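You operate a simulated robot arm through the tools that you are given. There is no shell and no other tool.

You are at the controls of a simulated robot arm. One attempt, no reset.

JOB
Turn the purge dial until the tank screen shows 93.
Fine: green valve shut and white open before you try; white shut and green open after.

It is judged by the outcome, as a careful person would: the job done as asked, and still so three seconds after it is handed in. It fails if anything else is knocked over, pushed out of place, dropped, spilled or broken.

ROBOT AND FRAMES
A 6-joint arm with a two-finger parallel gripper, fixed in place. Base frame: the origin is on the floor under the middle of its stand, x ahead of it, y to its left, z up. Readings come in m, rad, newtons and seconds.
With the tool pointing down near the work surface it reaches from about 0.14 to 0.82 m from the base axis. Its first joint turns from -2.897 to 2.897 rad. Payload 3.91 kg.
Tool frame: the origin (TCP) lies between the finger pads and is the grasp point; the fingertips stand 0.03 m ahead of it; z points along the fingers, y is the line along which they close. The gripper opens to 0.11 m. The fingers are 0.02 m wide and 0.01 m thick; the gripper's body (0.048 by 0.112 m) begins 0.055 m behind the TCP.
Orientation is told as [roll, pitch, yaw] about the base's x, y, z axes, in that order, counted from this pose: with the fingers straight down and closing along the base's y, the tool's x points along the base's -x, its y along +y and its z along -z.

CONTROLS
- The arm moves only by the tool arm_command. Its argument "targets" is a list of rows, each an object of numbers (a shift or turn left out is 0, a gripper value left out holds the last): "x", "y", "z": the shift along the tool's x, y, z in m; "ax", "ay", "az": the turn, a rotation vector about the tool's x, y, z in rad; "grip": the gripper command, from -1 (shut) to 1 (fully open), values between in proportion. In form: [{"x": .., "y": .., "z": .., "ax": .., "ay": .., "az": .., "grip": ..}, ...]. A call has 1 to 20 rows; each row shifts and turns the commanded pose from where the row before left it, along the tool's axes as they then stand. Rows are played at 5 a second. More than 0.05 m and 0.15 rad between two rows, or a gripper value outside its range, and nothing of the call is played. Where a pose cannot be reached the arm comes as near as it can. A force on the tool above 90 N (or 10 N above the force at the start of the call, whichever is more), or a blocked arm, ends the call early, and 0.2 s more pass. The fingers move at their own pace (about 0.108 m/s each) and stop on an object; they squeeze with about 37 N. The grip force told is the motor's: it shows also when the fingers shut on nothing. Time passes only in rows, and 0.2 s behind the last, so rows that do not move let the fingers close. It gives the time, the measured TCP pose, the force on the tool (base axes), the opening and the grip force at its end, in the units of the frame above (readings bear some noise), with the torque about the TCP (base axes, N m) and any sound that the robot's microphone picked up.
- Cameras (640 x 400 px; columns grow to the right, rows downward): "scene" is fixed at [0.4103, 0.499, 1.2135]; the picture's right is [-1.00, 0.09, 0.00], its down [0.02, 0.22, -0.98] and it looks along [-0.09, -0.97, -0.22] (base axes); focal length 336 px, centre (320, 200). "wrist" rides on the gripper at [0.077, 0.007, -0.115] in the tool frame; the picture's right is [-0.09, 1.00, 0.00], its down [-0.80, -0.07, -0.59] and it looks along [-0.59, -0.05, 0.80] (tool axes); focal length 270 px, centre (320, 200). There is no depth. A picture from a camera that has moved, and an enlarged one, comes with that camera's place and axes in the base frame and with its lens. The place of the scene camera against the robot may be out by one fixed shift of up to 0.018 m in any direction.
- capture(camera): a new picture of that camera. It takes no simulated time.
- lift_body(by): slides the trunk up (or, below 0, down) by that many m; the arm rides with it, the base frame stays. It gives what a move gives, with no picture.
- inspect(camera, box): a new picture of the part [left, top, right, bottom] of that camera's present view, enlarged. It takes no simulated time.
- finish_job(): hands the job in; it is judged then, once.

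Places have to be worked out from the pictures, the camera data and where the tool is seen. Open the gripper and draw the arm clear of the work before you hand the job in, unless the task says otherwise.

The tools are called after ">>>" as name(argument=value, ...) on one line, values as JSON. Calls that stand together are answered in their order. arm_command: Moves the arm, as the interface text tells. Its arguments: {"type":"object","properties":{"targets":{"type":"array","items":{"type":"object","properties":{"x":{"type":"number"},"y":{"type":"number"},"z":{"type":"number"},"ax":{"type":"number"},"ay":{"type":"number"},"az":{"type":"number"},"grip":{"type":"number"}}}}},"required":["targets"]} The other tools are called the same way: lift_body (by) moves the trunk up or down; capture (camera) takes a picture; inspect (camera, box) takes an enlarged picture of a part of a camera's view; finish_job () hands the job in.

At the start:

```text
clock: 0.0
eef_pos: [0.1468, -0.3274, 1.2712]
ee_rot: [-0.001, 0.001, -0.001]
ft_force: [-0.4, -0.3, -0.1]
ft_torque: [0.02, -0.02, 0.01]
grip_width: 0.11
gripper_force: 0.1
trunk travel left (down, up): [-0.4, 0.14]
```

scene: 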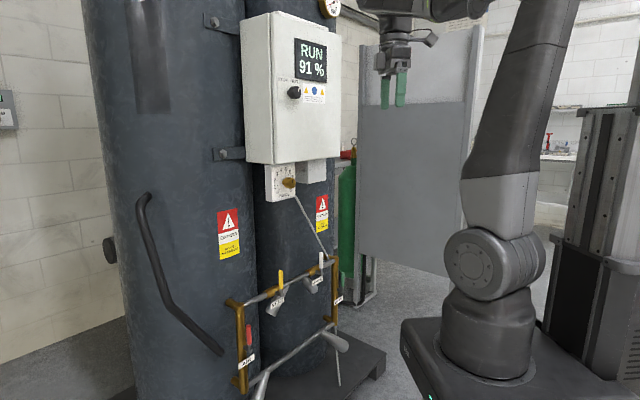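
wrist: 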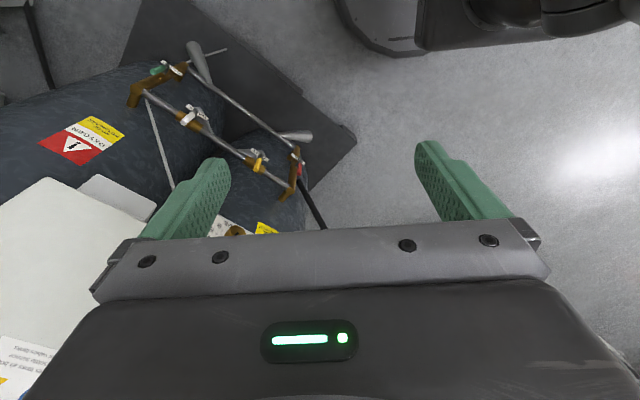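

The scene shows two tanks, a control box with a screen (91 %), a small knob, a gauge, and coloured valve levers below. I'll zoom in on the details first.

>>> inspect(camera="scene", box=[230, 0, 350, 110])

>>> inspect(camera="scene", box=[250, 150, 350, 220])

>>> inspect(camera="scene", box=[210, 230, 370, 400])

>>> inspect(camera="wrist", box=[100, 20, 340, 240])

```text
3.64 times, centred on (290, 55) of scene
camera zoom: at [0.4103, 0.499, 1.2135], right [-1.0, 0.09, 0.0], down [0.02, 0.22, -0.98], along [-0.09, -0.97, -0.22], focal length 1222 px, centre (429, 727)
```

zoom: 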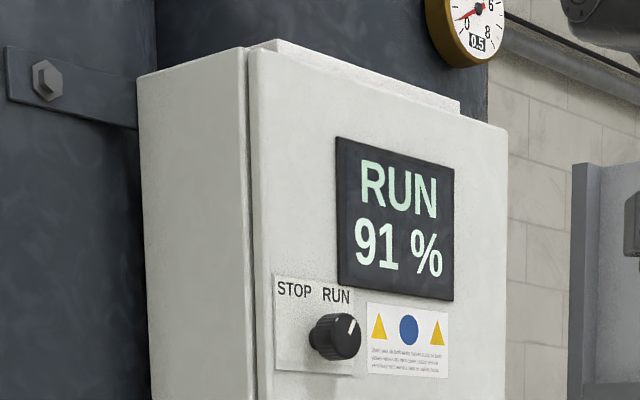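

```text
5.71 times, centred on (300, 185) of scene
camera zoom: at [0.4103, 0.499, 1.2135], right [-1.0, 0.09, 0.0], down [0.02, 0.22, -0.98], along [-0.09, -0.97, -0.22], focal length 1920 px, centre (434, 286)
```

zoom: 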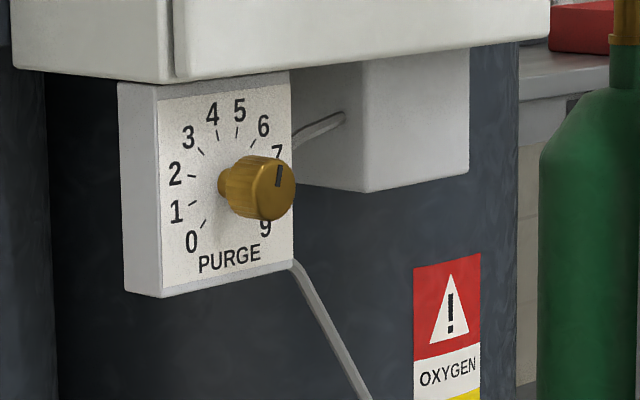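

```text
2.35 times, centred on (290, 315) of scene
camera zoom: at [0.4103, 0.499, 1.2135], right [-1.0, 0.09, 0.0], down [0.02, 0.22, -0.98], along [-0.09, -0.97, -0.22], focal length 790 px, centre (391, -71)
```

zoom: 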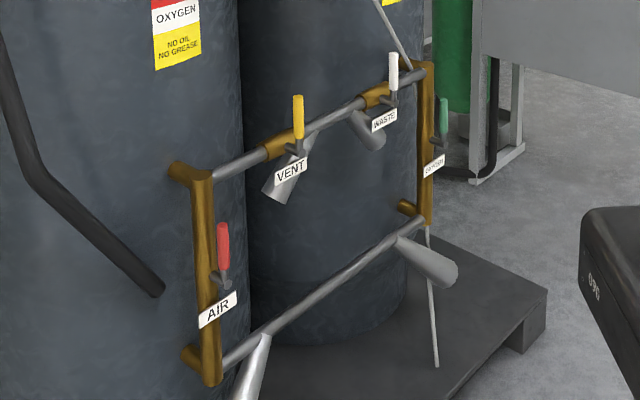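

```text
1.82 times, centred on (220, 130) of wrist
camera zoom: at [0.0695, -0.3195, 1.385], right [0.09, 1.0, 0.0], down [0.8, -0.07, 0.59], along [0.59, -0.05, -0.8], focal length 491 px, centre (502, 327)
```

zoom: 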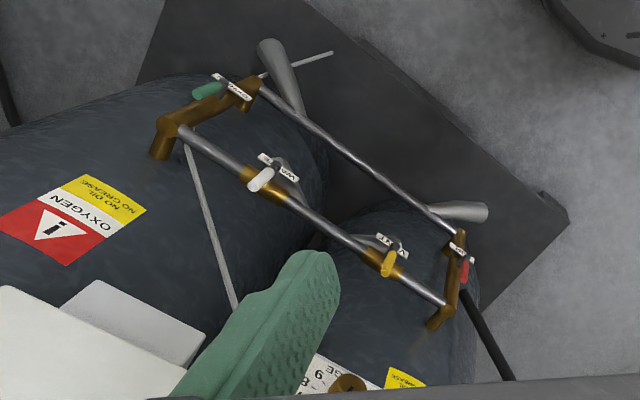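

The panel appears to face the robot at roughly 45°; green is on a vertical pipe with its handle along it (open), and white is on a horizontal pipe with its handle across it (shut). I'll move a little forward and yaw the tool to face the panel, then look again.

>>> arm_command(targets=[{"x": -0.03, "y": -0.03, "grip": 1}, {"x": -0.03, "y": -0.03}, {"az": 0.131}, {"az": 0.131}, {"az": 0.131}, {"az": 0.131}, {"az": 0.131}, {"az": 0.13}])

>>> capture(camera="wrist")

>>> capture(camera="scene")

```text
clock: 1.8
eef_pos: [0.2069, -0.3865, 1.2719]
ee_rot: [-0.001, -0.002, -0.786]
ft_force: [0.3, -0.4, 0.0]
ft_torque: [0.0, 0.0, -0.02]
grip_width: 0.1099
gripper_force: 0.0
trunk travel left (down, up): [-0.4, 0.14]
```

```text
taken
camera wrist: at [0.1573, -0.3264, 1.3854], right [0.77, 0.64, 0.0], down [0.52, -0.62, 0.59], along [0.38, -0.46, -0.8], focal length 270 px, centre (320, 200)
```

wrist: 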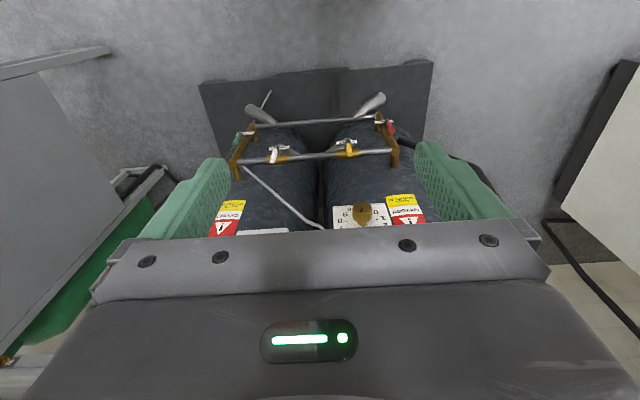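

```text
taken
```

scene: 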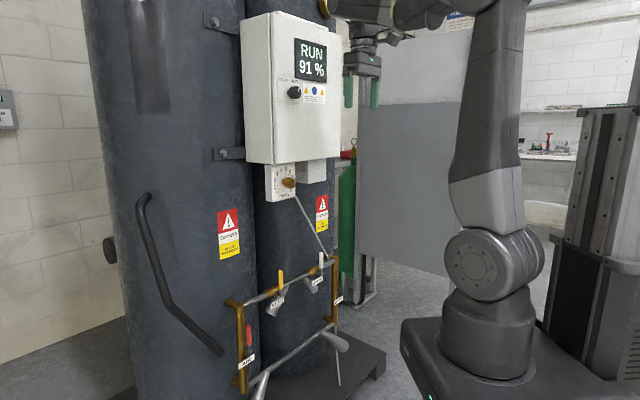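

The yawed wrist view now looks straight at the rack. I'll enlarge it to measure the valves, pipe direction and dial.

>>> inspect(camera="wrist", box=[220, 80, 420, 240])

>>> inspect(camera="scene", box=[300, 240, 360, 310])

```text
2.50 times, centred on (320, 160) of wrist
camera zoom: at [0.1573, -0.3264, 1.3854], right [0.77, 0.64, 0.0], down [0.52, -0.62, 0.59], along [0.38, -0.46, -0.8], focal length 676 px, centre (320, 300)
```

zoom: 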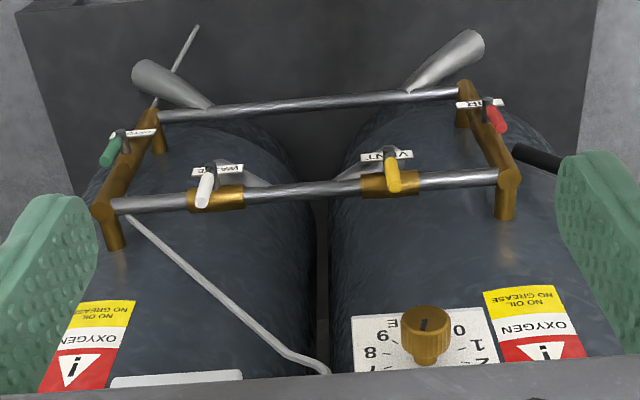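

```text
5.71 times, centred on (330, 275) of scene
camera zoom: at [0.4103, 0.499, 1.2135], right [-1.0, 0.09, 0.0], down [0.02, 0.22, -0.98], along [-0.09, -0.97, -0.22], focal length 1920 px, centre (263, -229)
```

zoom: 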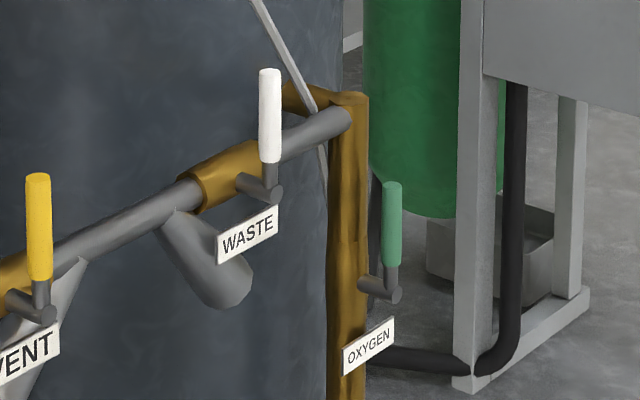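

The handles sit at the ends of short stems that project toward the robot. I'll pitch the tool up to about 40° for a more frontal view of the rack, which will also give me a second viewpoint to triangulate from.

>>> arm_command(targets=[{"ay": -0.14, "z": 0.0}, {"ay": -0.14}, {"ay": -0.14}, {"ay": -0.14}, {"ay": -0.14}])

>>> capture(camera="wrist")

>>> capture(camera="scene")

```text
clock: 3.0
eef_pos: [0.2071, -0.3865, 1.2708]
ee_rot: [0.0, -0.702, -0.783]
ft_force: [-0.1, -0.4, 0.0]
ft_torque: [0.01, 0.0, 0.02]
grip_width: 0.1099
gripper_force: 0.1
trunk travel left (down, up): [-0.4, 0.14]
```

```text
taken
camera wrist: at [0.1178, -0.2874, 1.3092], right [0.75, 0.66, 0.06], down [0.11, -0.21, 0.97], along [0.65, -0.72, -0.23], focal length 270 px, centre (320, 200)
```

wrist: 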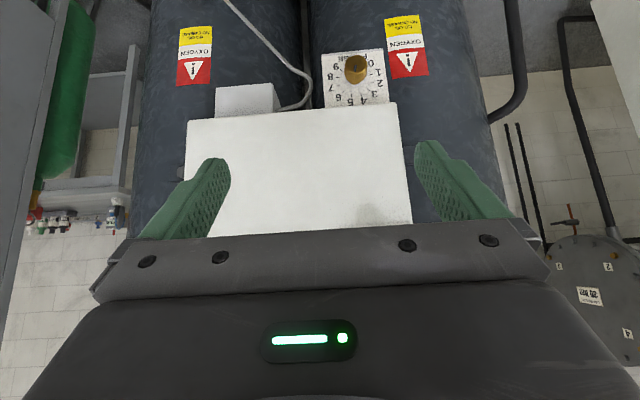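

```text
taken
```

scene: 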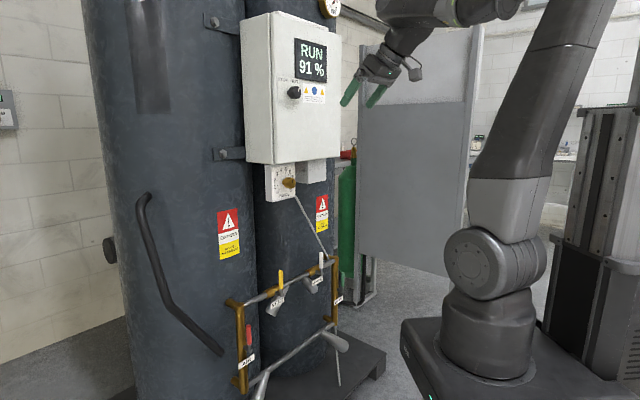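

The box face and the dial beneath it are visible from the front now. I'll lower the trunk 0.25 m so that the valves and the dial both come within comfortable reach, and look at the rack.

>>> lift_body(by=-0.25)

>>> capture(camera="wrist")

>>> inspect(camera="wrist", box=[200, 60, 440, 220])

>>> capture(camera="scene")

```text
clock: 5.6
eef_pos: [0.207, -0.3866, 1.022]
ee_rot: [0.0, -0.7, -0.785]
ft_force: [-0.2, -0.5, 0.0]
ft_torque: [0.01, -0.03, -0.04]
grip_width: 0.1099
gripper_force: 0.0
trunk travel left (down, up): [-0.15, 0.39]
```

```text
taken
camera wrist: at [0.1179, -0.2877, 1.0593], right [0.75, 0.66, 0.06], down [0.11, -0.21, 0.97], along [0.65, -0.72, -0.23], focal length 270 px, centre (320, 200)
```

wrist: 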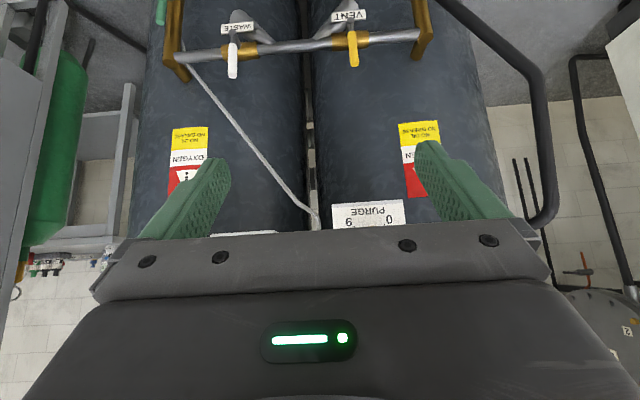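

```text
2.50 times, centred on (320, 140) of wrist
camera zoom: at [0.1179, -0.2877, 1.0593], right [0.75, 0.66, 0.06], down [0.11, -0.21, 0.97], along [0.65, -0.72, -0.23], focal length 676 px, centre (320, 350)
```

zoom: 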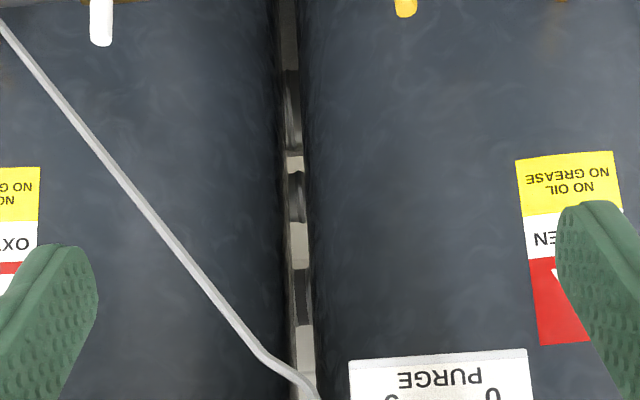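

```text
taken
```

scene: 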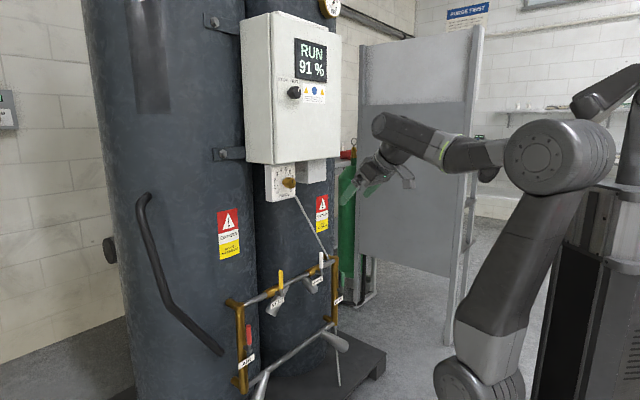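

Valves are at the top of this view. I'll enlarge that strip to triangulate the handles and stems with the earlier pose.

>>> inspect(camera="wrist", box=[140, 0, 300, 100])

>>> inspect(camera="wrist", box=[290, 0, 450, 100])

```text
4.00 times, centred on (220, 50) of wrist
camera zoom: at [0.1179, -0.2877, 1.0593], right [0.75, 0.66, 0.06], down [0.11, -0.21, 0.97], along [0.65, -0.72, -0.23], focal length 1081 px, centre (720, 800)
```

zoom: 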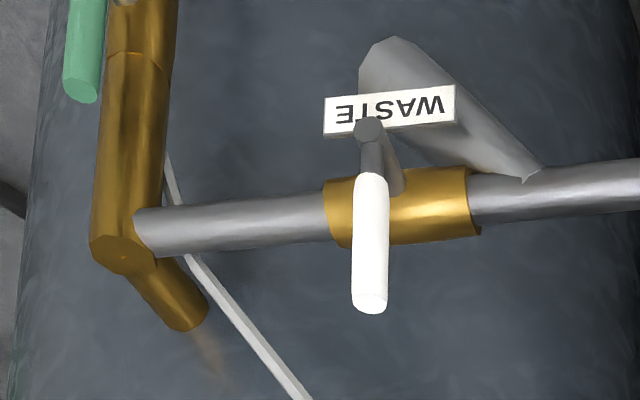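

```text
4.00 times, centred on (370, 50) of wrist
camera zoom: at [0.1179, -0.2877, 1.0593], right [0.75, 0.66, 0.06], down [0.11, -0.21, 0.97], along [0.65, -0.72, -0.23], focal length 1081 px, centre (120, 800)
```

zoom: 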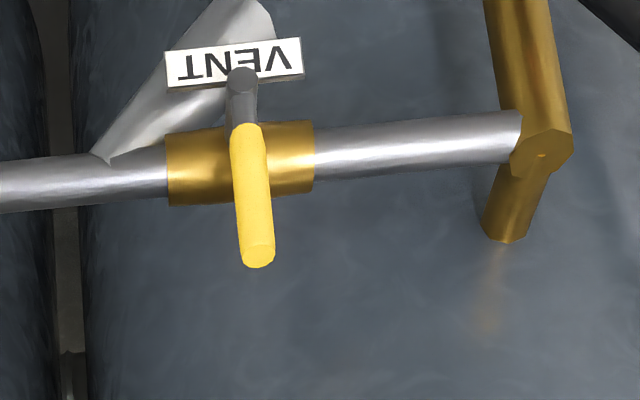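

Triangulating, the white handle tip is near t=0.279, d=0.683, z=0.732 and the green tip near t=0.416, d=0.68, z=0.605 (t is viewer-right, d is into the panel), with stems about 0.084 m below the tips. I'll level the tool to point straight into the panel, staying clear of everything.

>>> arm_command(targets=[{"ay": -0.1451}, {"ay": -0.1451}, {"ay": -0.1451}, {"ay": -0.1451}, {"ay": -0.1451}, {"ay": -0.1451}])

>>> capture(camera="wrist")

>>> capture(camera="scene")

```text
clock: 7.0
eef_pos: [0.2067, -0.3878, 1.0211]
ee_rot: [-2.819, -1.569, 2.032]
ft_force: [1.0, -0.1, 0.4]
ft_torque: [-0.02, 0.03, -0.02]
grip_width: 0.1099
gripper_force: 0.1
trunk travel left (down, up): [-0.15, 0.39]
```

```text
taken
camera wrist: at [0.1306, -0.3002, 0.9442], right [0.7, 0.7, 0.09], down [-0.47, 0.37, 0.8], along [0.53, -0.61, 0.59], focal length 270 px, centre (320, 200)
```

wrist: 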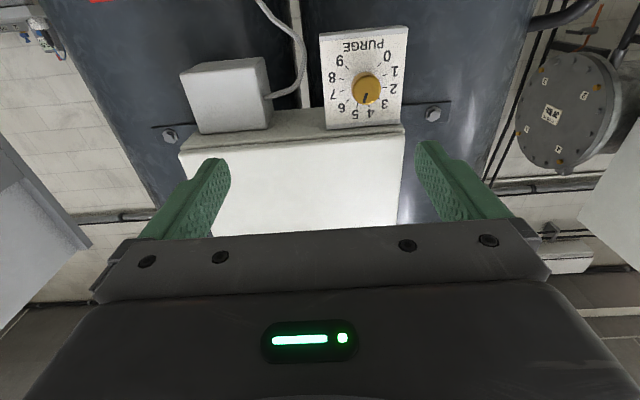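

```text
taken
```

scene: 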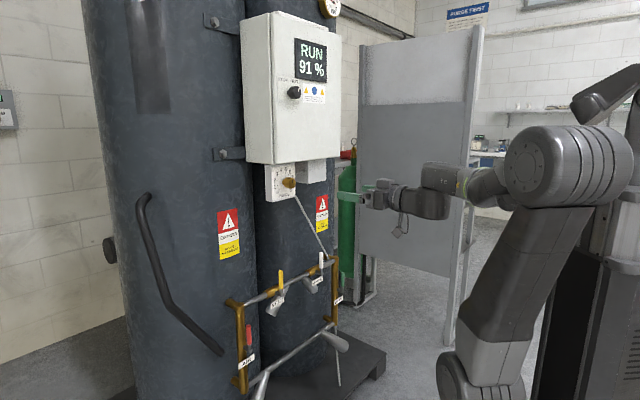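

The tool is level. This pose gives a good look at the dial from below; I'll enlarge it to measure the knob and the pointer's setting.

>>> inspect(camera="wrist", box=[280, 10, 440, 150])

>>> inspect(camera="scene", box=[255, 155, 325, 210])

```text
2.86 times, centred on (360, 80) of wrist
camera zoom: at [0.1306, -0.3002, 0.9442], right [0.7, 0.7, 0.09], down [-0.47, 0.37, 0.8], along [0.53, -0.61, 0.59], focal length 772 px, centre (206, 543)
```

zoom: 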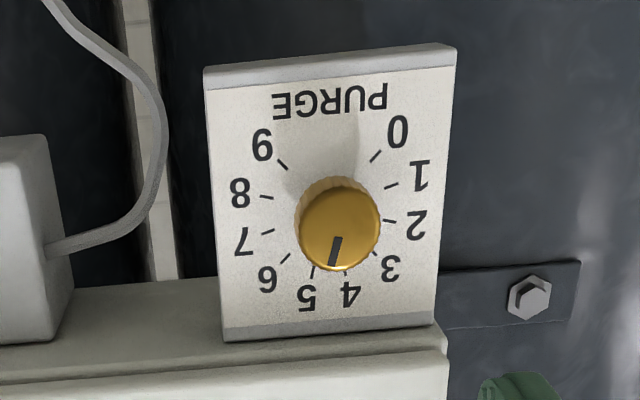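

```text
7.27 times, centred on (290, 182) of scene
camera zoom: at [0.4103, 0.499, 1.2135], right [-1.0, 0.09, 0.0], down [0.02, 0.22, -0.98], along [-0.09, -0.97, -0.22], focal length 2443 px, centre (538, 327)
```

zoom: 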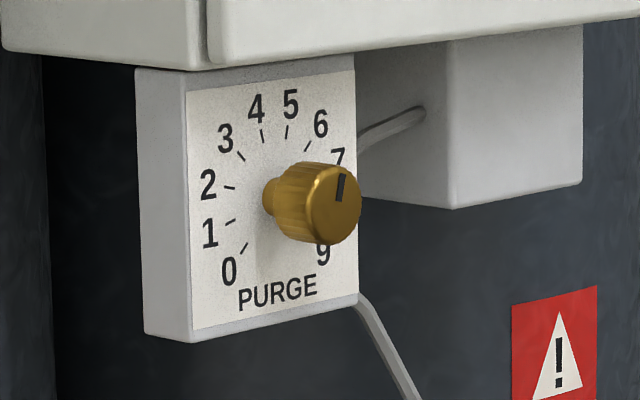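

The knob's mark sits near 4.6 with the screen at 91. I'll deal with the valves first, so I'm moving down and to the right at a safe distance to face the green handle.

>>> arm_command(targets=[{"x": 0.036, "y": -0.024}, {"x": 0.036, "y": -0.024}, {"x": 0.036, "y": -0.024}, {"x": 0.036, "y": -0.024}, {"x": 0.036, "y": -0.024}, {"x": 0.036, "y": -0.024}, {"x": 0.036, "y": -0.024}, {"x": 0.036, "y": -0.024}, {"x": 0.036, "y": -0.024}, {"x": 0.036, "y": -0.024}, {"x": 0.036, "y": -0.024}, {"x": 0.036, "y": -0.024}, {"z": 0.02}])

>>> capture(camera="wrist")

>>> capture(camera="scene")

```text
clock: 9.8
eef_pos: [0.0142, -0.6015, 0.588]
ee_rot: [-0.141, -1.572, -0.643]
ft_force: [-0.1, 0.1, 0.7]
ft_torque: [0.03, -0.01, -0.04]
grip_width: 0.11
gripper_force: 0.1
trunk travel left (down, up): [-0.15, 0.39]
```

```text
taken
camera wrist: at [-0.0616, -0.5156, 0.5116], right [0.7, 0.7, 0.09], down [-0.47, 0.37, 0.8], along [0.53, -0.61, 0.59], focal length 270 px, centre (320, 200)
```

wrist: 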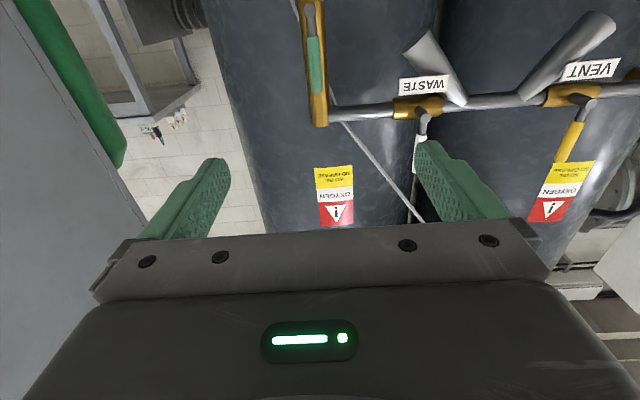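

```text
taken
```

scene: 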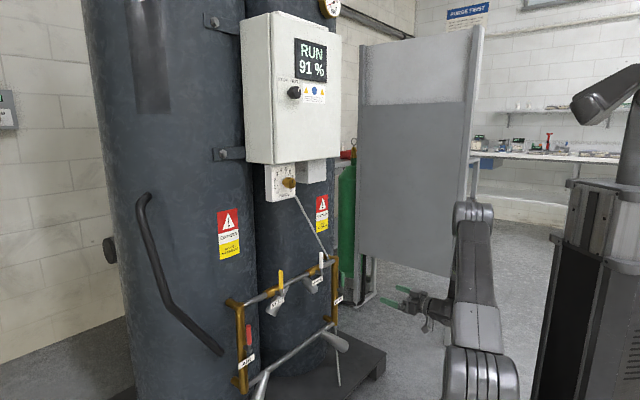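

The tool is level and at the green valve's height. I'll enlarge the green valve region to refine its position.

>>> inspect(camera="wrist", box=[250, 0, 410, 130])

>>> inspect(camera="scene", box=[300, 240, 460, 340])

```text
3.08 times, centred on (330, 65) of wrist
camera zoom: at [-0.0616, -0.5156, 0.5116], right [0.7, 0.7, 0.09], down [-0.47, 0.37, 0.8], along [0.53, -0.61, 0.59], focal length 832 px, centre (289, 615)
```

zoom: 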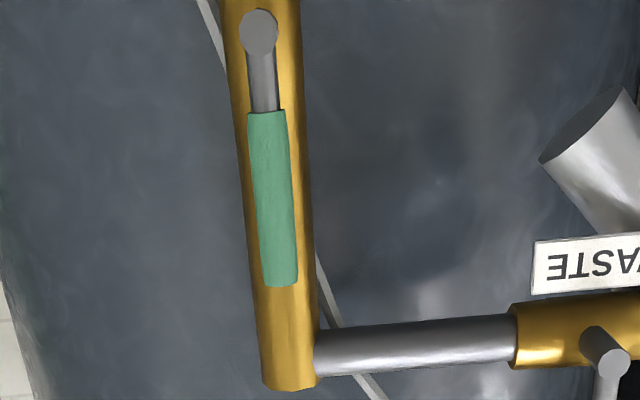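

```text
4.00 times, centred on (380, 290) of scene
camera zoom: at [0.4103, 0.499, 1.2135], right [-1.0, 0.09, 0.0], down [0.02, 0.22, -0.98], along [-0.09, -0.97, -0.22], focal length 1344 px, centre (80, -160)
```

zoom: 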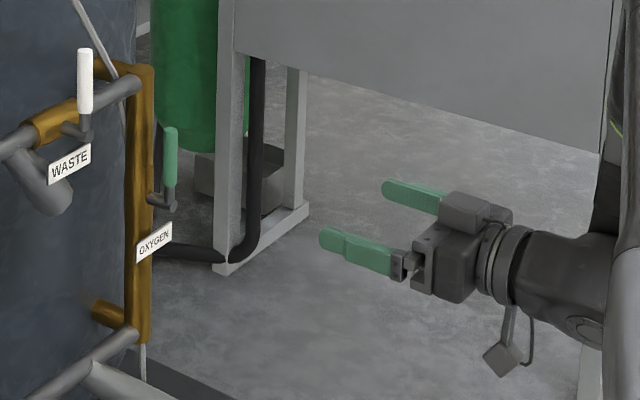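

From two views the green handle axis is at t≈0.419, d≈0.680, spanning z 0.544–0.605, with its stem at z≈0.519. Before touching it, I'll rehearse the quarter-turn arc (radius 0.06, clockwise) in free air to check the arm can do it.

>>> arm_command(targets=[{"x": 0.009, "y": -0.004}, {"x": 0.0006, "y": -0.00854, "az": 0.1428}, {"x": 0.0006, "y": -0.00854, "az": 0.1428}, {"x": 0.0006, "y": -0.00854, "az": 0.1428}, {"x": 0.0006, "y": -0.00854, "az": 0.1428}, {"x": 0.0006, "y": -0.00854, "az": 0.1428}, {"x": 0.0006, "y": -0.00854, "az": 0.1428}, {"x": 0.0006, "y": -0.00854, "az": 0.1428}, {"x": 0.0006, "y": -0.00854, "az": 0.1428}, {"x": 0.0006, "y": -0.00854, "az": 0.1428}, {"x": 0.0006, "y": -0.00854, "az": 0.1428}, {"x": 0.0006, "y": -0.00854, "az": 0.1428}, {}])

>>> capture(camera="wrist")

```text
clock: 12.6
eef_pos: [-0.0266, -0.6495, 0.5195]
ee_rot: [1.57, 0.002, -2.355]
ft_force: [-0.7, 0.1, 0.8]
ft_torque: [0.0, 0.0, -0.01]
grip_width: 0.1099
gripper_force: 0.3
trunk travel left (down, up): [-0.15, 0.39]
```

```text
taken
camera wrist: at [-0.0544, -0.5138, 0.5264], right [-0.06, -0.06, 1.0], down [-0.99, -0.15, -0.07], along [0.15, -0.99, -0.05], focal length 270 px, centre (320, 200)
```

wrist: 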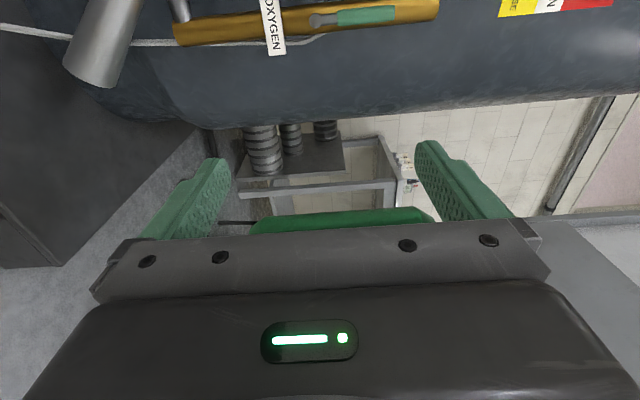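

The arc tracks as planned (t 0.478, z 0.5195 after the quarter turn), so the arm can do it. I'll reverse it and advance to a closer standoff in front of the green handle.

>>> arm_command(targets=[{"x": 0.0006, "y": 0.00854, "az": -0.1428}, {"x": 0.0006, "y": 0.00854, "az": -0.1428}, {"x": 0.0006, "y": 0.00854, "az": -0.1428}, {"x": 0.0006, "y": 0.00854, "az": -0.1428}, {"x": 0.0006, "y": 0.00854, "az": -0.1428}, {"x": 0.0006, "y": 0.00854, "az": -0.1428}, {"x": 0.0006, "y": 0.00854, "az": -0.1428}, {"x": 0.0006, "y": 0.00854, "az": -0.1428}, {"x": 0.0006, "y": 0.00854, "az": -0.1428}, {"x": 0.0006, "y": 0.00854, "az": -0.1428}, {"x": 0.0006, "y": 0.00854, "az": -0.1428}, {"z": 0.04}, {"z": 0.04}, {"z": 0.04}, {}])

>>> capture(camera="wrist")

>>> inspect(camera="scene", box=[300, 240, 460, 340])

```text
clock: 15.8
eef_pos: [0.1013, -0.6937, 0.5817]
ee_rot: [0.239, -1.57, -1.023]
ft_force: [-0.3, -0.5, -0.3]
ft_torque: [0.01, 0.01, -0.02]
grip_width: 0.1099
gripper_force: 0.0
trunk travel left (down, up): [-0.15, 0.39]
```

```text
taken
camera wrist: at [0.0256, -0.6073, 0.504], right [0.7, 0.7, 0.09], down [-0.47, 0.37, 0.8], along [0.53, -0.61, 0.59], focal length 270 px, centre (320, 200)
```

wrist: 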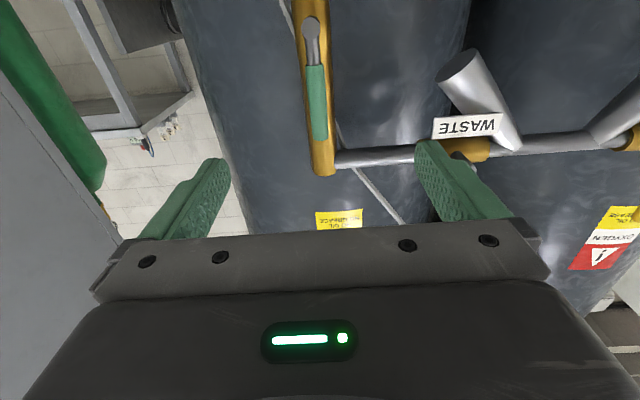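

```text
4.00 times, centred on (380, 290) of scene
camera zoom: at [0.4103, 0.499, 1.2135], right [-1.0, 0.09, 0.0], down [0.02, 0.22, -0.98], along [-0.09, -0.97, -0.22], focal length 1344 px, centre (80, -160)
```

zoom: 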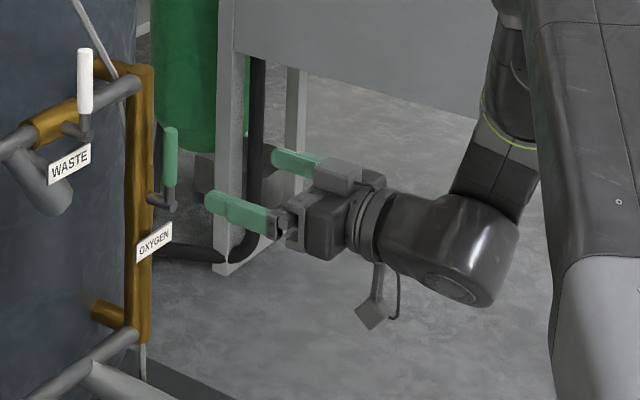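

The handle is centred between the fingers (t≈0.4205). I'll advance to d≈0.665 with the fingers open around the handle, then check before closing.

>>> arm_command(targets=[{"x": 0.004, "y": -0.0015, "z": 0.035}, {"z": 0.034}, {"z": 0.034}, {}])

>>> capture(camera="wrist")

>>> inspect(camera="scene", box=[300, 240, 460, 340])

```text
clock: 16.8
eef_pos: [0.1735, -0.766, 0.5773]
ee_rot: [-0.031, -1.569, -0.754]
ft_force: [0.2, -0.1, 0.2]
ft_torque: [-0.02, 0.01, 0.02]
grip_width: 0.1101
gripper_force: 0.0
trunk travel left (down, up): [-0.15, 0.39]
```

```text
taken
camera wrist: at [0.097, -0.6799, 0.5002], right [0.7, 0.7, 0.09], down [-0.47, 0.37, 0.8], along [0.53, -0.61, 0.59], focal length 270 px, centre (320, 200)
```

wrist: 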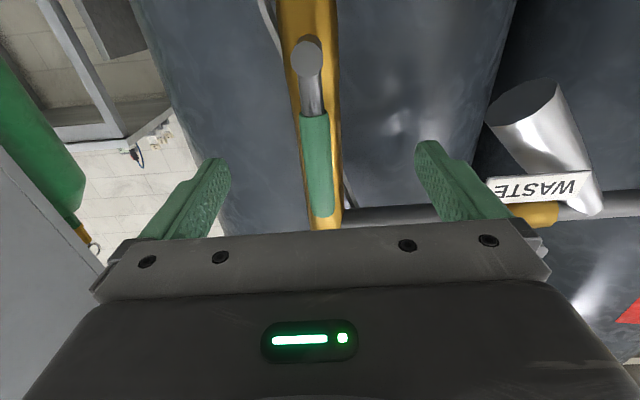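

```text
4.00 times, centred on (380, 290) of scene
camera zoom: at [0.4103, 0.499, 1.2135], right [-1.0, 0.09, 0.0], down [0.02, 0.22, -0.98], along [-0.09, -0.97, -0.22], focal length 1344 px, centre (80, -160)
```

zoom: 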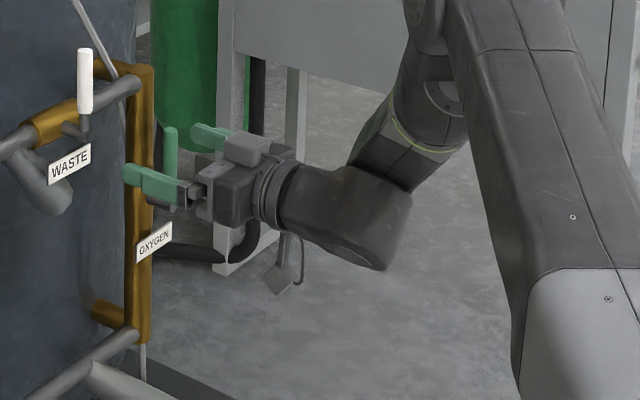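

Handle is centred between the fingertips and within their depth. Closing the gripper on it now.

>>> arm_command(targets=[{"grip": -1}, {"grip": -1}, {"grip": -1}, {"grip": -1}])

>>> capture(camera="wrist")

```text
clock: 17.8
eef_pos: [0.1725, -0.7668, 0.5772]
ee_rot: [-0.023, -1.571, -0.762]
ft_force: [-0.6, -5.3, -0.2]
ft_torque: [-0.01, 0.09, -0.06]
grip_width: 0.0176
gripper_force: 44.8
trunk travel left (down, up): [-0.15, 0.39]
```

```text
taken
camera wrist: at [0.0967, -0.68, 0.5001], right [0.7, 0.7, 0.09], down [-0.47, 0.37, 0.8], along [0.53, -0.61, 0.59], focal length 270 px, centre (320, 200)
```

wrist: 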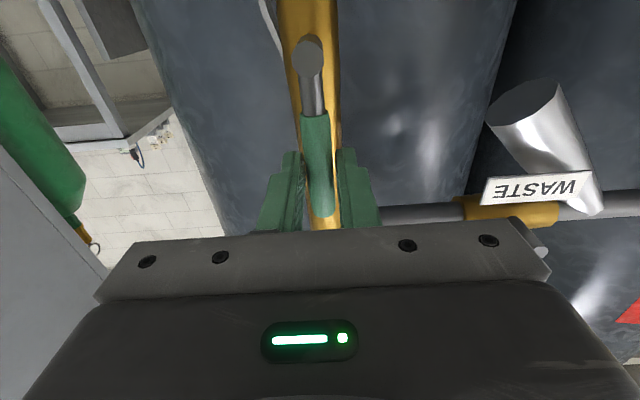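

The handle is gripped (width 0.0176). I'll try a small clockwise turn first and watch the force.

>>> arm_command(targets=[{"x": 0.0001, "y": -0.003, "az": 0.05}, {"x": 0.0001, "y": -0.003, "az": 0.05}])

```text
clock: 18.4
eef_pos: [0.1698, -0.7698, 0.5773]
ee_rot: [1.581, -1.472, -2.366]
ft_force: [2.1, -6.2, 6.9]
ft_torque: [0.46, 0.63, 0.05]
grip_width: 0.0177
gripper_force: 45.3
trunk travel left (down, up): [-0.15, 0.39]
```

The handle is yielding with only a few newtons of resistance. I'll continue clockwise a bit further and look at it.

>>> arm_command(targets=[{"x": 0.0003, "y": -0.006, "az": 0.1}, {"x": 0.0003, "y": -0.006, "az": 0.1}])

>>> capture(camera="wrist")

>>> inspect(camera="scene", box=[300, 240, 400, 310])

```text
clock: 19.0
eef_pos: [0.1621, -0.7796, 0.5751]
ee_rot: [1.575, -1.271, -2.357]
ft_force: [7.3, -13.1, 6.4]
ft_torque: [-0.93, -0.81, -0.32]
grip_width: 0.0178
gripper_force: 44.3
trunk travel left (down, up): [-0.15, 0.39]
```

```text
taken
camera wrist: at [0.1006, -0.6762, 0.5029], right [0.65, 0.66, 0.38], down [-0.64, 0.2, 0.74], along [0.41, -0.73, 0.55], focal length 270 px, centre (320, 200)
```

wrist: 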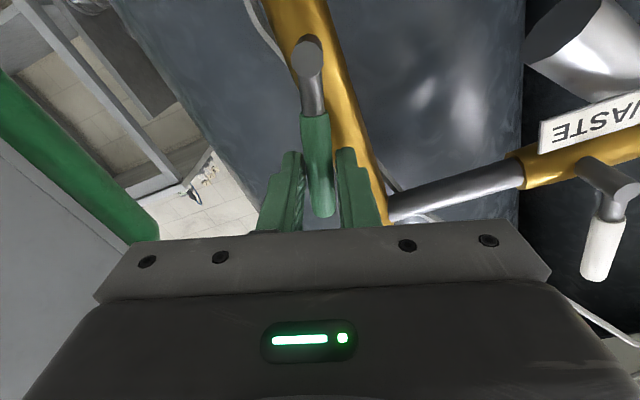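

```text
5.71 times, centred on (350, 275) of scene
camera zoom: at [0.4103, 0.499, 1.2135], right [-1.0, 0.09, 0.0], down [0.02, 0.22, -0.98], along [-0.09, -0.97, -0.22], focal length 1920 px, centre (149, -229)
```

zoom: 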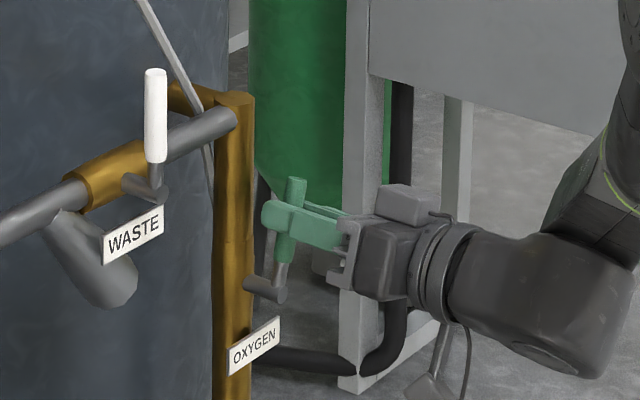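

The green handle is turning with the gripper. I'll continue the arc clockwise in stages, checking the force.

>>> arm_command(targets=[{"x": 0.0006, "y": -0.00844, "az": 0.1412}, {"x": 0.0006, "y": -0.00844, "az": 0.1412}, {"x": 0.0006, "y": -0.00844, "az": 0.1412}, {"x": 0.0006, "y": -0.00844, "az": 0.1412}])

```text
clock: 20.0
eef_pos: [0.1408, -0.7983, 0.5576]
ee_rot: [1.571, -0.703, -2.353]
ft_force: [19.7, -9.2, 9.6]
ft_torque: [0.26, -0.75, -0.18]
grip_width: 0.0179
gripper_force: 45.3
trunk travel left (down, up): [-0.15, 0.39]
```

About 50° turned, with roughly 12 N of friction. Finishing the remaining 40°.

>>> arm_command(targets=[{"x": 0.0006, "y": -0.00844, "az": 0.1412}, {"x": 0.0006, "y": -0.00844, "az": 0.1412}, {"x": 0.0006, "y": -0.00844, "az": 0.1412}, {"x": 0.0006, "y": -0.00844, "az": 0.1412}, {"x": 0.0006, "y": -0.00844, "az": 0.1412}, {}])

>>> capture(camera="wrist")

>>> inspect(camera="scene", box=[300, 240, 400, 310])

```text
clock: 21.4
eef_pos: [0.1322, -0.8072, 0.519]
ee_rot: [1.575, 0.001, -2.35]
ft_force: [26.9, 17.3, 18.2]
ft_torque: [0.01, -0.32, 0.67]
grip_width: 0.0179
gripper_force: 45.1
trunk travel left (down, up): [-0.15, 0.39]
```

```text
taken
camera wrist: at [0.104, -0.6716, 0.5254], right [-0.06, -0.06, 1.0], down [-0.99, -0.15, -0.07], along [0.16, -0.99, -0.05], focal length 270 px, centre (320, 200)
```

wrist: 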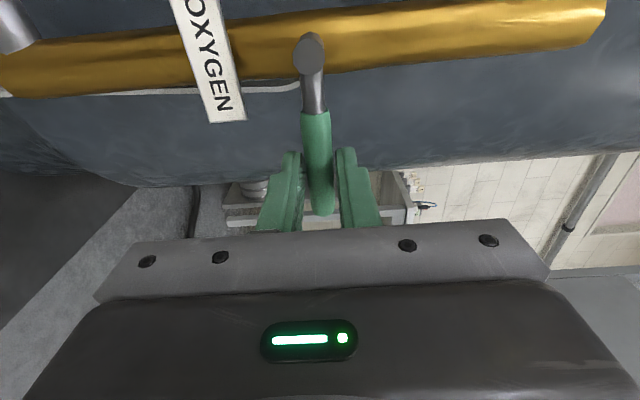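

```text
5.71 times, centred on (350, 275) of scene
camera zoom: at [0.4103, 0.499, 1.2135], right [-1.0, 0.09, 0.0], down [0.02, 0.22, -0.98], along [-0.09, -0.97, -0.22], focal length 1920 px, centre (149, -229)
```

zoom: 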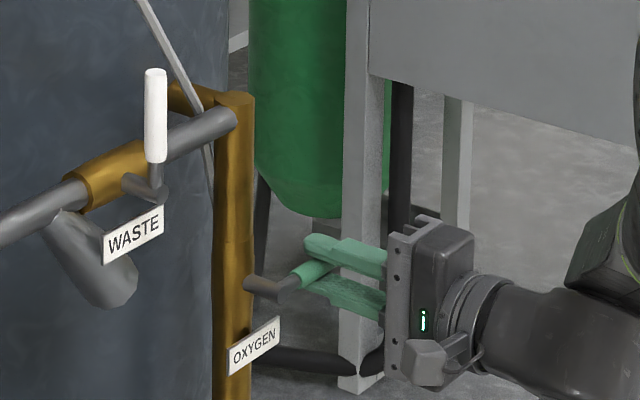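

The green handle looks horizontal (across its pipe, so shut). I'll nudge it a hair further to see whether it sits on a stop.

>>> arm_command(targets=[{"x": 0.0015, "y": -0.002, "az": 0.03}, {}])

```text
clock: 22.0
eef_pos: [0.1315, -0.8073, 0.5187]
ee_rot: [1.574, 0.027, -2.354]
ft_force: [23.5, 1.0, 22.6]
ft_torque: [-0.63, 0.16, 0.85]
grip_width: 0.018
gripper_force: 45.3
trunk travel left (down, up): [-0.15, 0.39]
```

It barely moves further and the force rises, so it's on its stop: green is shut. I'll open the fingers partway and back straight out.

>>> arm_command(targets=[{"y": 0.002, "az": -0.03, "grip": -0.1}, {"grip": -0.1}, {"grip": -0.1}, {"z": -0.03}, {"z": -0.03}, {"z": -0.03}, {}])

>>> capture(camera="wrist")

>>> inspect(camera="scene", box=[300, 240, 400, 310])

>>> inspect(camera="scene", box=[230, 0, 350, 110])

```text
clock: 23.6
eef_pos: [0.0644, -0.7443, 0.5188]
ee_rot: [1.57, 0.001, -2.353]
ft_force: [0.5, 0.2, 0.0]
ft_torque: [-0.04, 0.01, -0.01]
grip_width: 0.0497
gripper_force: 0.0
trunk travel left (down, up): [-0.15, 0.39]
```

```text
taken
camera wrist: at [0.0382, -0.6091, 0.5252], right [-0.06, -0.06, 1.0], down [-0.99, -0.15, -0.07], along [0.15, -0.99, -0.05], focal length 270 px, centre (320, 200)
```

wrist: 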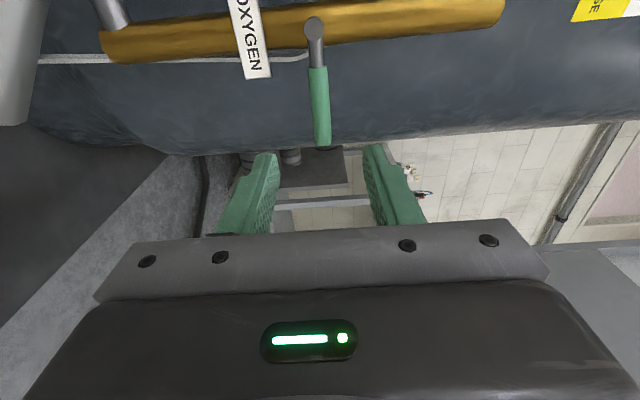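

```text
5.71 times, centred on (350, 275) of scene
camera zoom: at [0.4103, 0.499, 1.2135], right [-1.0, 0.09, 0.0], down [0.02, 0.22, -0.98], along [-0.09, -0.97, -0.22], focal length 1920 px, centre (149, -229)
```

zoom: 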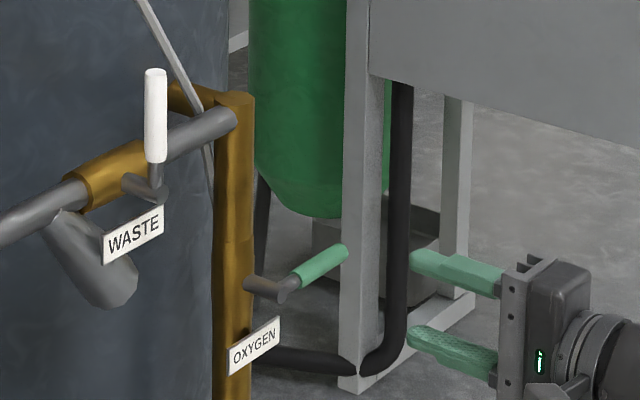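

```text
3.64 times, centred on (290, 55) of scene
camera zoom: at [0.4103, 0.499, 1.2135], right [-1.0, 0.09, 0.0], down [0.02, 0.22, -0.98], along [-0.09, -0.97, -0.22], focal length 1222 px, centre (429, 727)
```

zoom: 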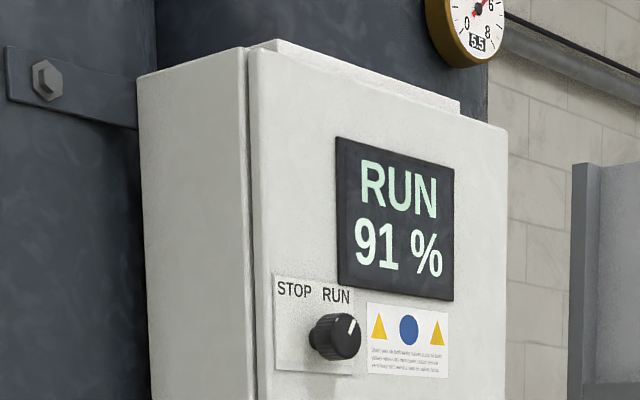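

Green is now shut. The gauge has gone from 0.5 to 5.5, so pressure seems to build while both valves are shut and white should be opened promptly. I'm moving to the white handle standoff while rotating back.

>>> arm_command(targets=[{"x": 0.01825, "y": 0.0171, "az": -0.1428, "grip": 1}, {"x": 0.01563, "y": 0.01953, "az": -0.1428}, {"x": 0.01269, "y": 0.02155, "az": -0.1428}, {"x": 0.0095, "y": 0.02314, "az": -0.1428}, {"x": 0.00611, "y": 0.02426, "az": -0.1428}, {"x": 0.0026, "y": 0.02488, "az": -0.1428}, {"x": -0.00097, "y": 0.02499, "az": -0.1428}, {"x": -0.00451, "y": 0.0246, "az": -0.1428}, {"x": -0.00797, "y": 0.02371, "az": -0.1428}, {"x": -0.01126, "y": 0.02233, "az": -0.1428}, {"x": -0.01433, "y": 0.0205, "az": -0.1428}, {}])

>>> capture(camera="wrist")

>>> inspect(camera="scene", box=[270, 0, 350, 50])

>>> capture(camera="scene")

```text
clock: 26.2
eef_pos: [0.2062, -0.6023, 0.7051]
ee_rot: [-0.844, -1.569, 0.063]
ft_force: [1.1, -0.1, 0.1]
ft_torque: [-0.03, -0.01, -0.01]
grip_width: 0.1102
gripper_force: 0.1
trunk travel left (down, up): [-0.15, 0.39]
```

```text
taken
camera wrist: at [0.1305, -0.516, 0.6288], right [0.7, 0.7, 0.09], down [-0.47, 0.37, 0.8], along [0.53, -0.61, 0.59], focal length 270 px, centre (320, 200)
```

wrist: 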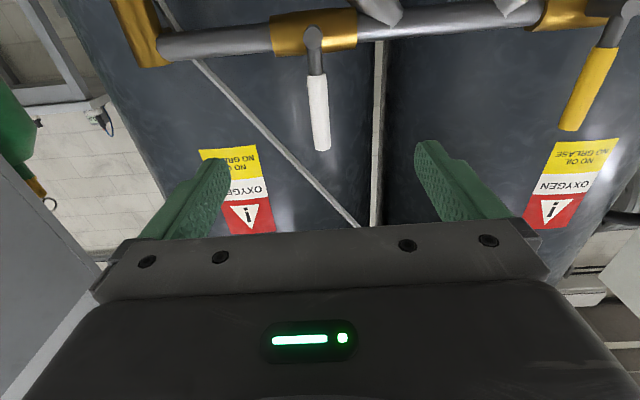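

```text
8.00 times, centred on (310, 25) of scene
camera zoom: at [0.4103, 0.499, 1.2135], right [-1.0, 0.09, 0.0], down [0.02, 0.22, -0.98], along [-0.09, -0.97, -0.22], focal length 2688 px, centre (400, 1600)
```

zoom: 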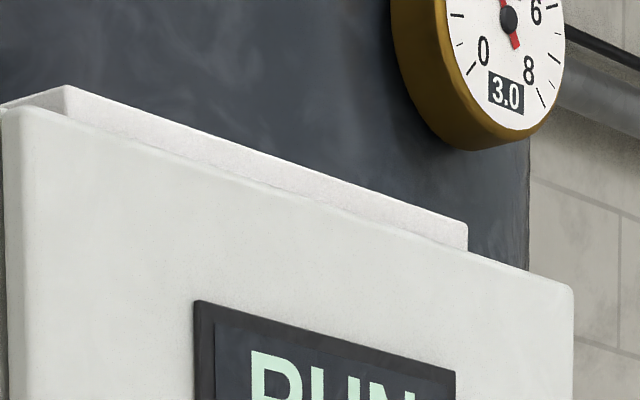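

```text
taken
```

scene: 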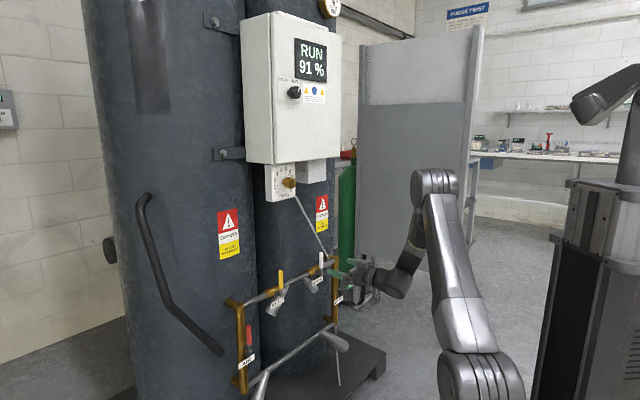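

The gauge now reads 3.0, so it's just cycling and there's no build-up to worry about. White handle is at t≈0.280 with its stem at z≈0.649; I'll rehearse the counter-clockwise quarter arc here in free air.

>>> arm_command(targets=[{"x": -0.0035}, {"x": 0.0006, "y": 0.00854, "az": -0.1428}, {"x": 0.0006, "y": 0.00854, "az": -0.1428}, {"x": 0.0006, "y": 0.00854, "az": -0.1428}, {"x": 0.0006, "y": 0.00854, "az": -0.1428}, {"x": 0.0006, "y": 0.00854, "az": -0.1428}, {"x": 0.0006, "y": 0.00854, "az": -0.1428}, {"x": 0.0006, "y": 0.00854, "az": -0.1428}, {"x": 0.0006, "y": 0.00854, "az": -0.1428}, {"x": 0.0006, "y": 0.00854, "az": -0.1428}, {"x": 0.0006, "y": 0.00854, "az": -0.1428}, {"x": 0.0006, "y": 0.00854, "az": -0.1428}, {}])

>>> capture(camera="wrist")

```text
clock: 29.0
eef_pos: [0.1847, -0.803, 0.9648]
ee_rot: [-1.552, -0.008, 0.788]
ft_force: [0.3, -0.6, -0.6]
ft_torque: [-0.02, 0.03, -0.02]
grip_width: 0.1099
gripper_force: 0.1
out of reach, approached as far as the arm can: row 4, 5, 6, 7, 8, 9, 10, 11, 12
trunk travel left (down, up): [-0.15, 0.39]
```

```text
taken
camera wrist: at [0.0493, -0.7748, 0.9594], right [0.06, 0.08, -0.99], down [0.14, 0.99, 0.09], along [0.99, -0.15, 0.04], focal length 270 px, centre (320, 200)
```

wrist: 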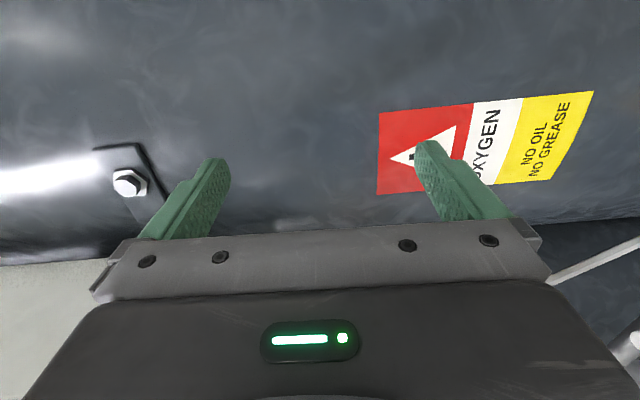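

That arc isn't reachable in this wrist direction: the arm drifted up and away, though it shows no contact force. I'll check the scene before recovering.

>>> capture(camera="scene")

>>> inspect(camera="scene", box=[230, 100, 460, 340])

```text
taken
```

scene: 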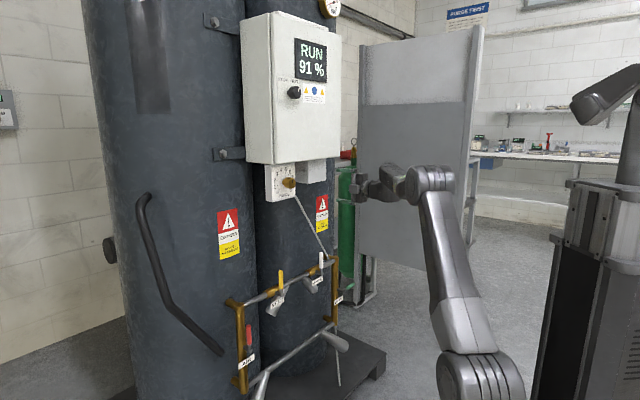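

```text
1.67 times, centred on (345, 220) of scene
camera zoom: at [0.4103, 0.499, 1.2135], right [-1.0, 0.09, 0.0], down [0.02, 0.22, -0.98], along [-0.09, -0.97, -0.22], focal length 560 px, centre (278, 167)
```

zoom: 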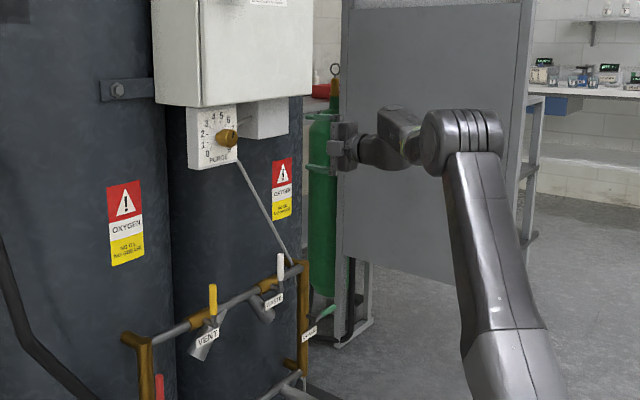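

Nothing was touched. I'll first command a straight retreat away from the panel, which is safe however the command frame is anchored, and see how the pose responds.

>>> arm_command(targets=[{"z": -0.03}, {"z": -0.03}, {}])

```text
clock: 29.8
eef_pos: [0.143, -0.7804, 0.9919]
ee_rot: [-1.564, -0.005, 0.787]
ft_force: [0.2, 0.4, 0.2]
ft_torque: [-0.02, -0.03, -0.02]
grip_width: 0.11
gripper_force: 0.0
out of reach, approached as far as the arm can: row 1, 2
trunk travel left (down, up): [-0.15, 0.39]
```

The commanded pose is still the unreachable one. I'll retreat further and then unwind the rotation step by step until the arm tracks again.

>>> arm_command(targets=[{"z": -0.03}, {"z": -0.03}, {"z": -0.03}, {"az": 0.1428}, {"az": 0.1428}, {"az": 0.1428}])

>>> capture(camera="scene")

```text
clock: 31.2
eef_pos: [0.0788, -0.738, 1.0202]
ee_rot: [-1.57, -0.43, 0.785]
ft_force: [0.8, -0.1, -0.4]
ft_torque: [0.01, 0.0, 0.0]
grip_width: 0.1103
gripper_force: 0.1
out of reach, approached as far as the arm can: row 1, 2, 3
trunk travel left (down, up): [-0.15, 0.39]
```

```text
taken
```

scene: 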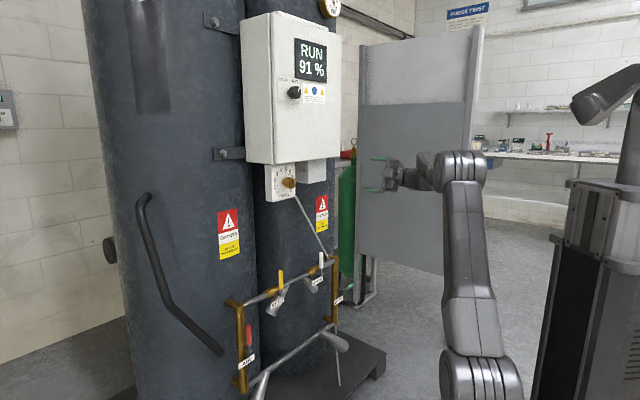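

The command frame re-anchors to where the arm actually is, so recovery is incremental and safe. I'll unwind the rest of the rotation here, at a safe distance.

>>> arm_command(targets=[{"az": 0.143}, {"az": 0.143}, {"az": 0.143}, {"az": 0.143}, {"az": 0.143}, {"az": 0.143}, {"az": 0.143}, {"az": 0.143}, {}])

>>> capture(camera="wrist")

```text
clock: 33.2
eef_pos: [0.0784, -0.7372, 1.0227]
ee_rot: [1.358, -1.568, -2.14]
ft_force: [0.2, 0.4, -1.2]
ft_torque: [-0.03, 0.02, -0.04]
grip_width: 0.1101
gripper_force: 0.0
trunk travel left (down, up): [-0.15, 0.39]
```

```text
taken
camera wrist: at [0.002, -0.6512, 0.9451], right [0.7, 0.7, 0.09], down [-0.47, 0.37, 0.8], along [0.53, -0.61, 0.59], focal length 270 px, centre (320, 200)
```

wrist: 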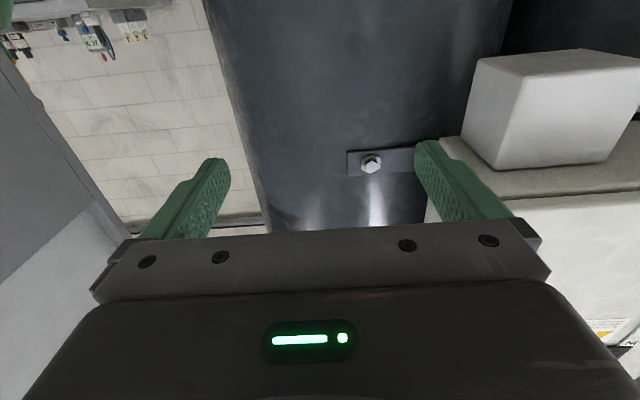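

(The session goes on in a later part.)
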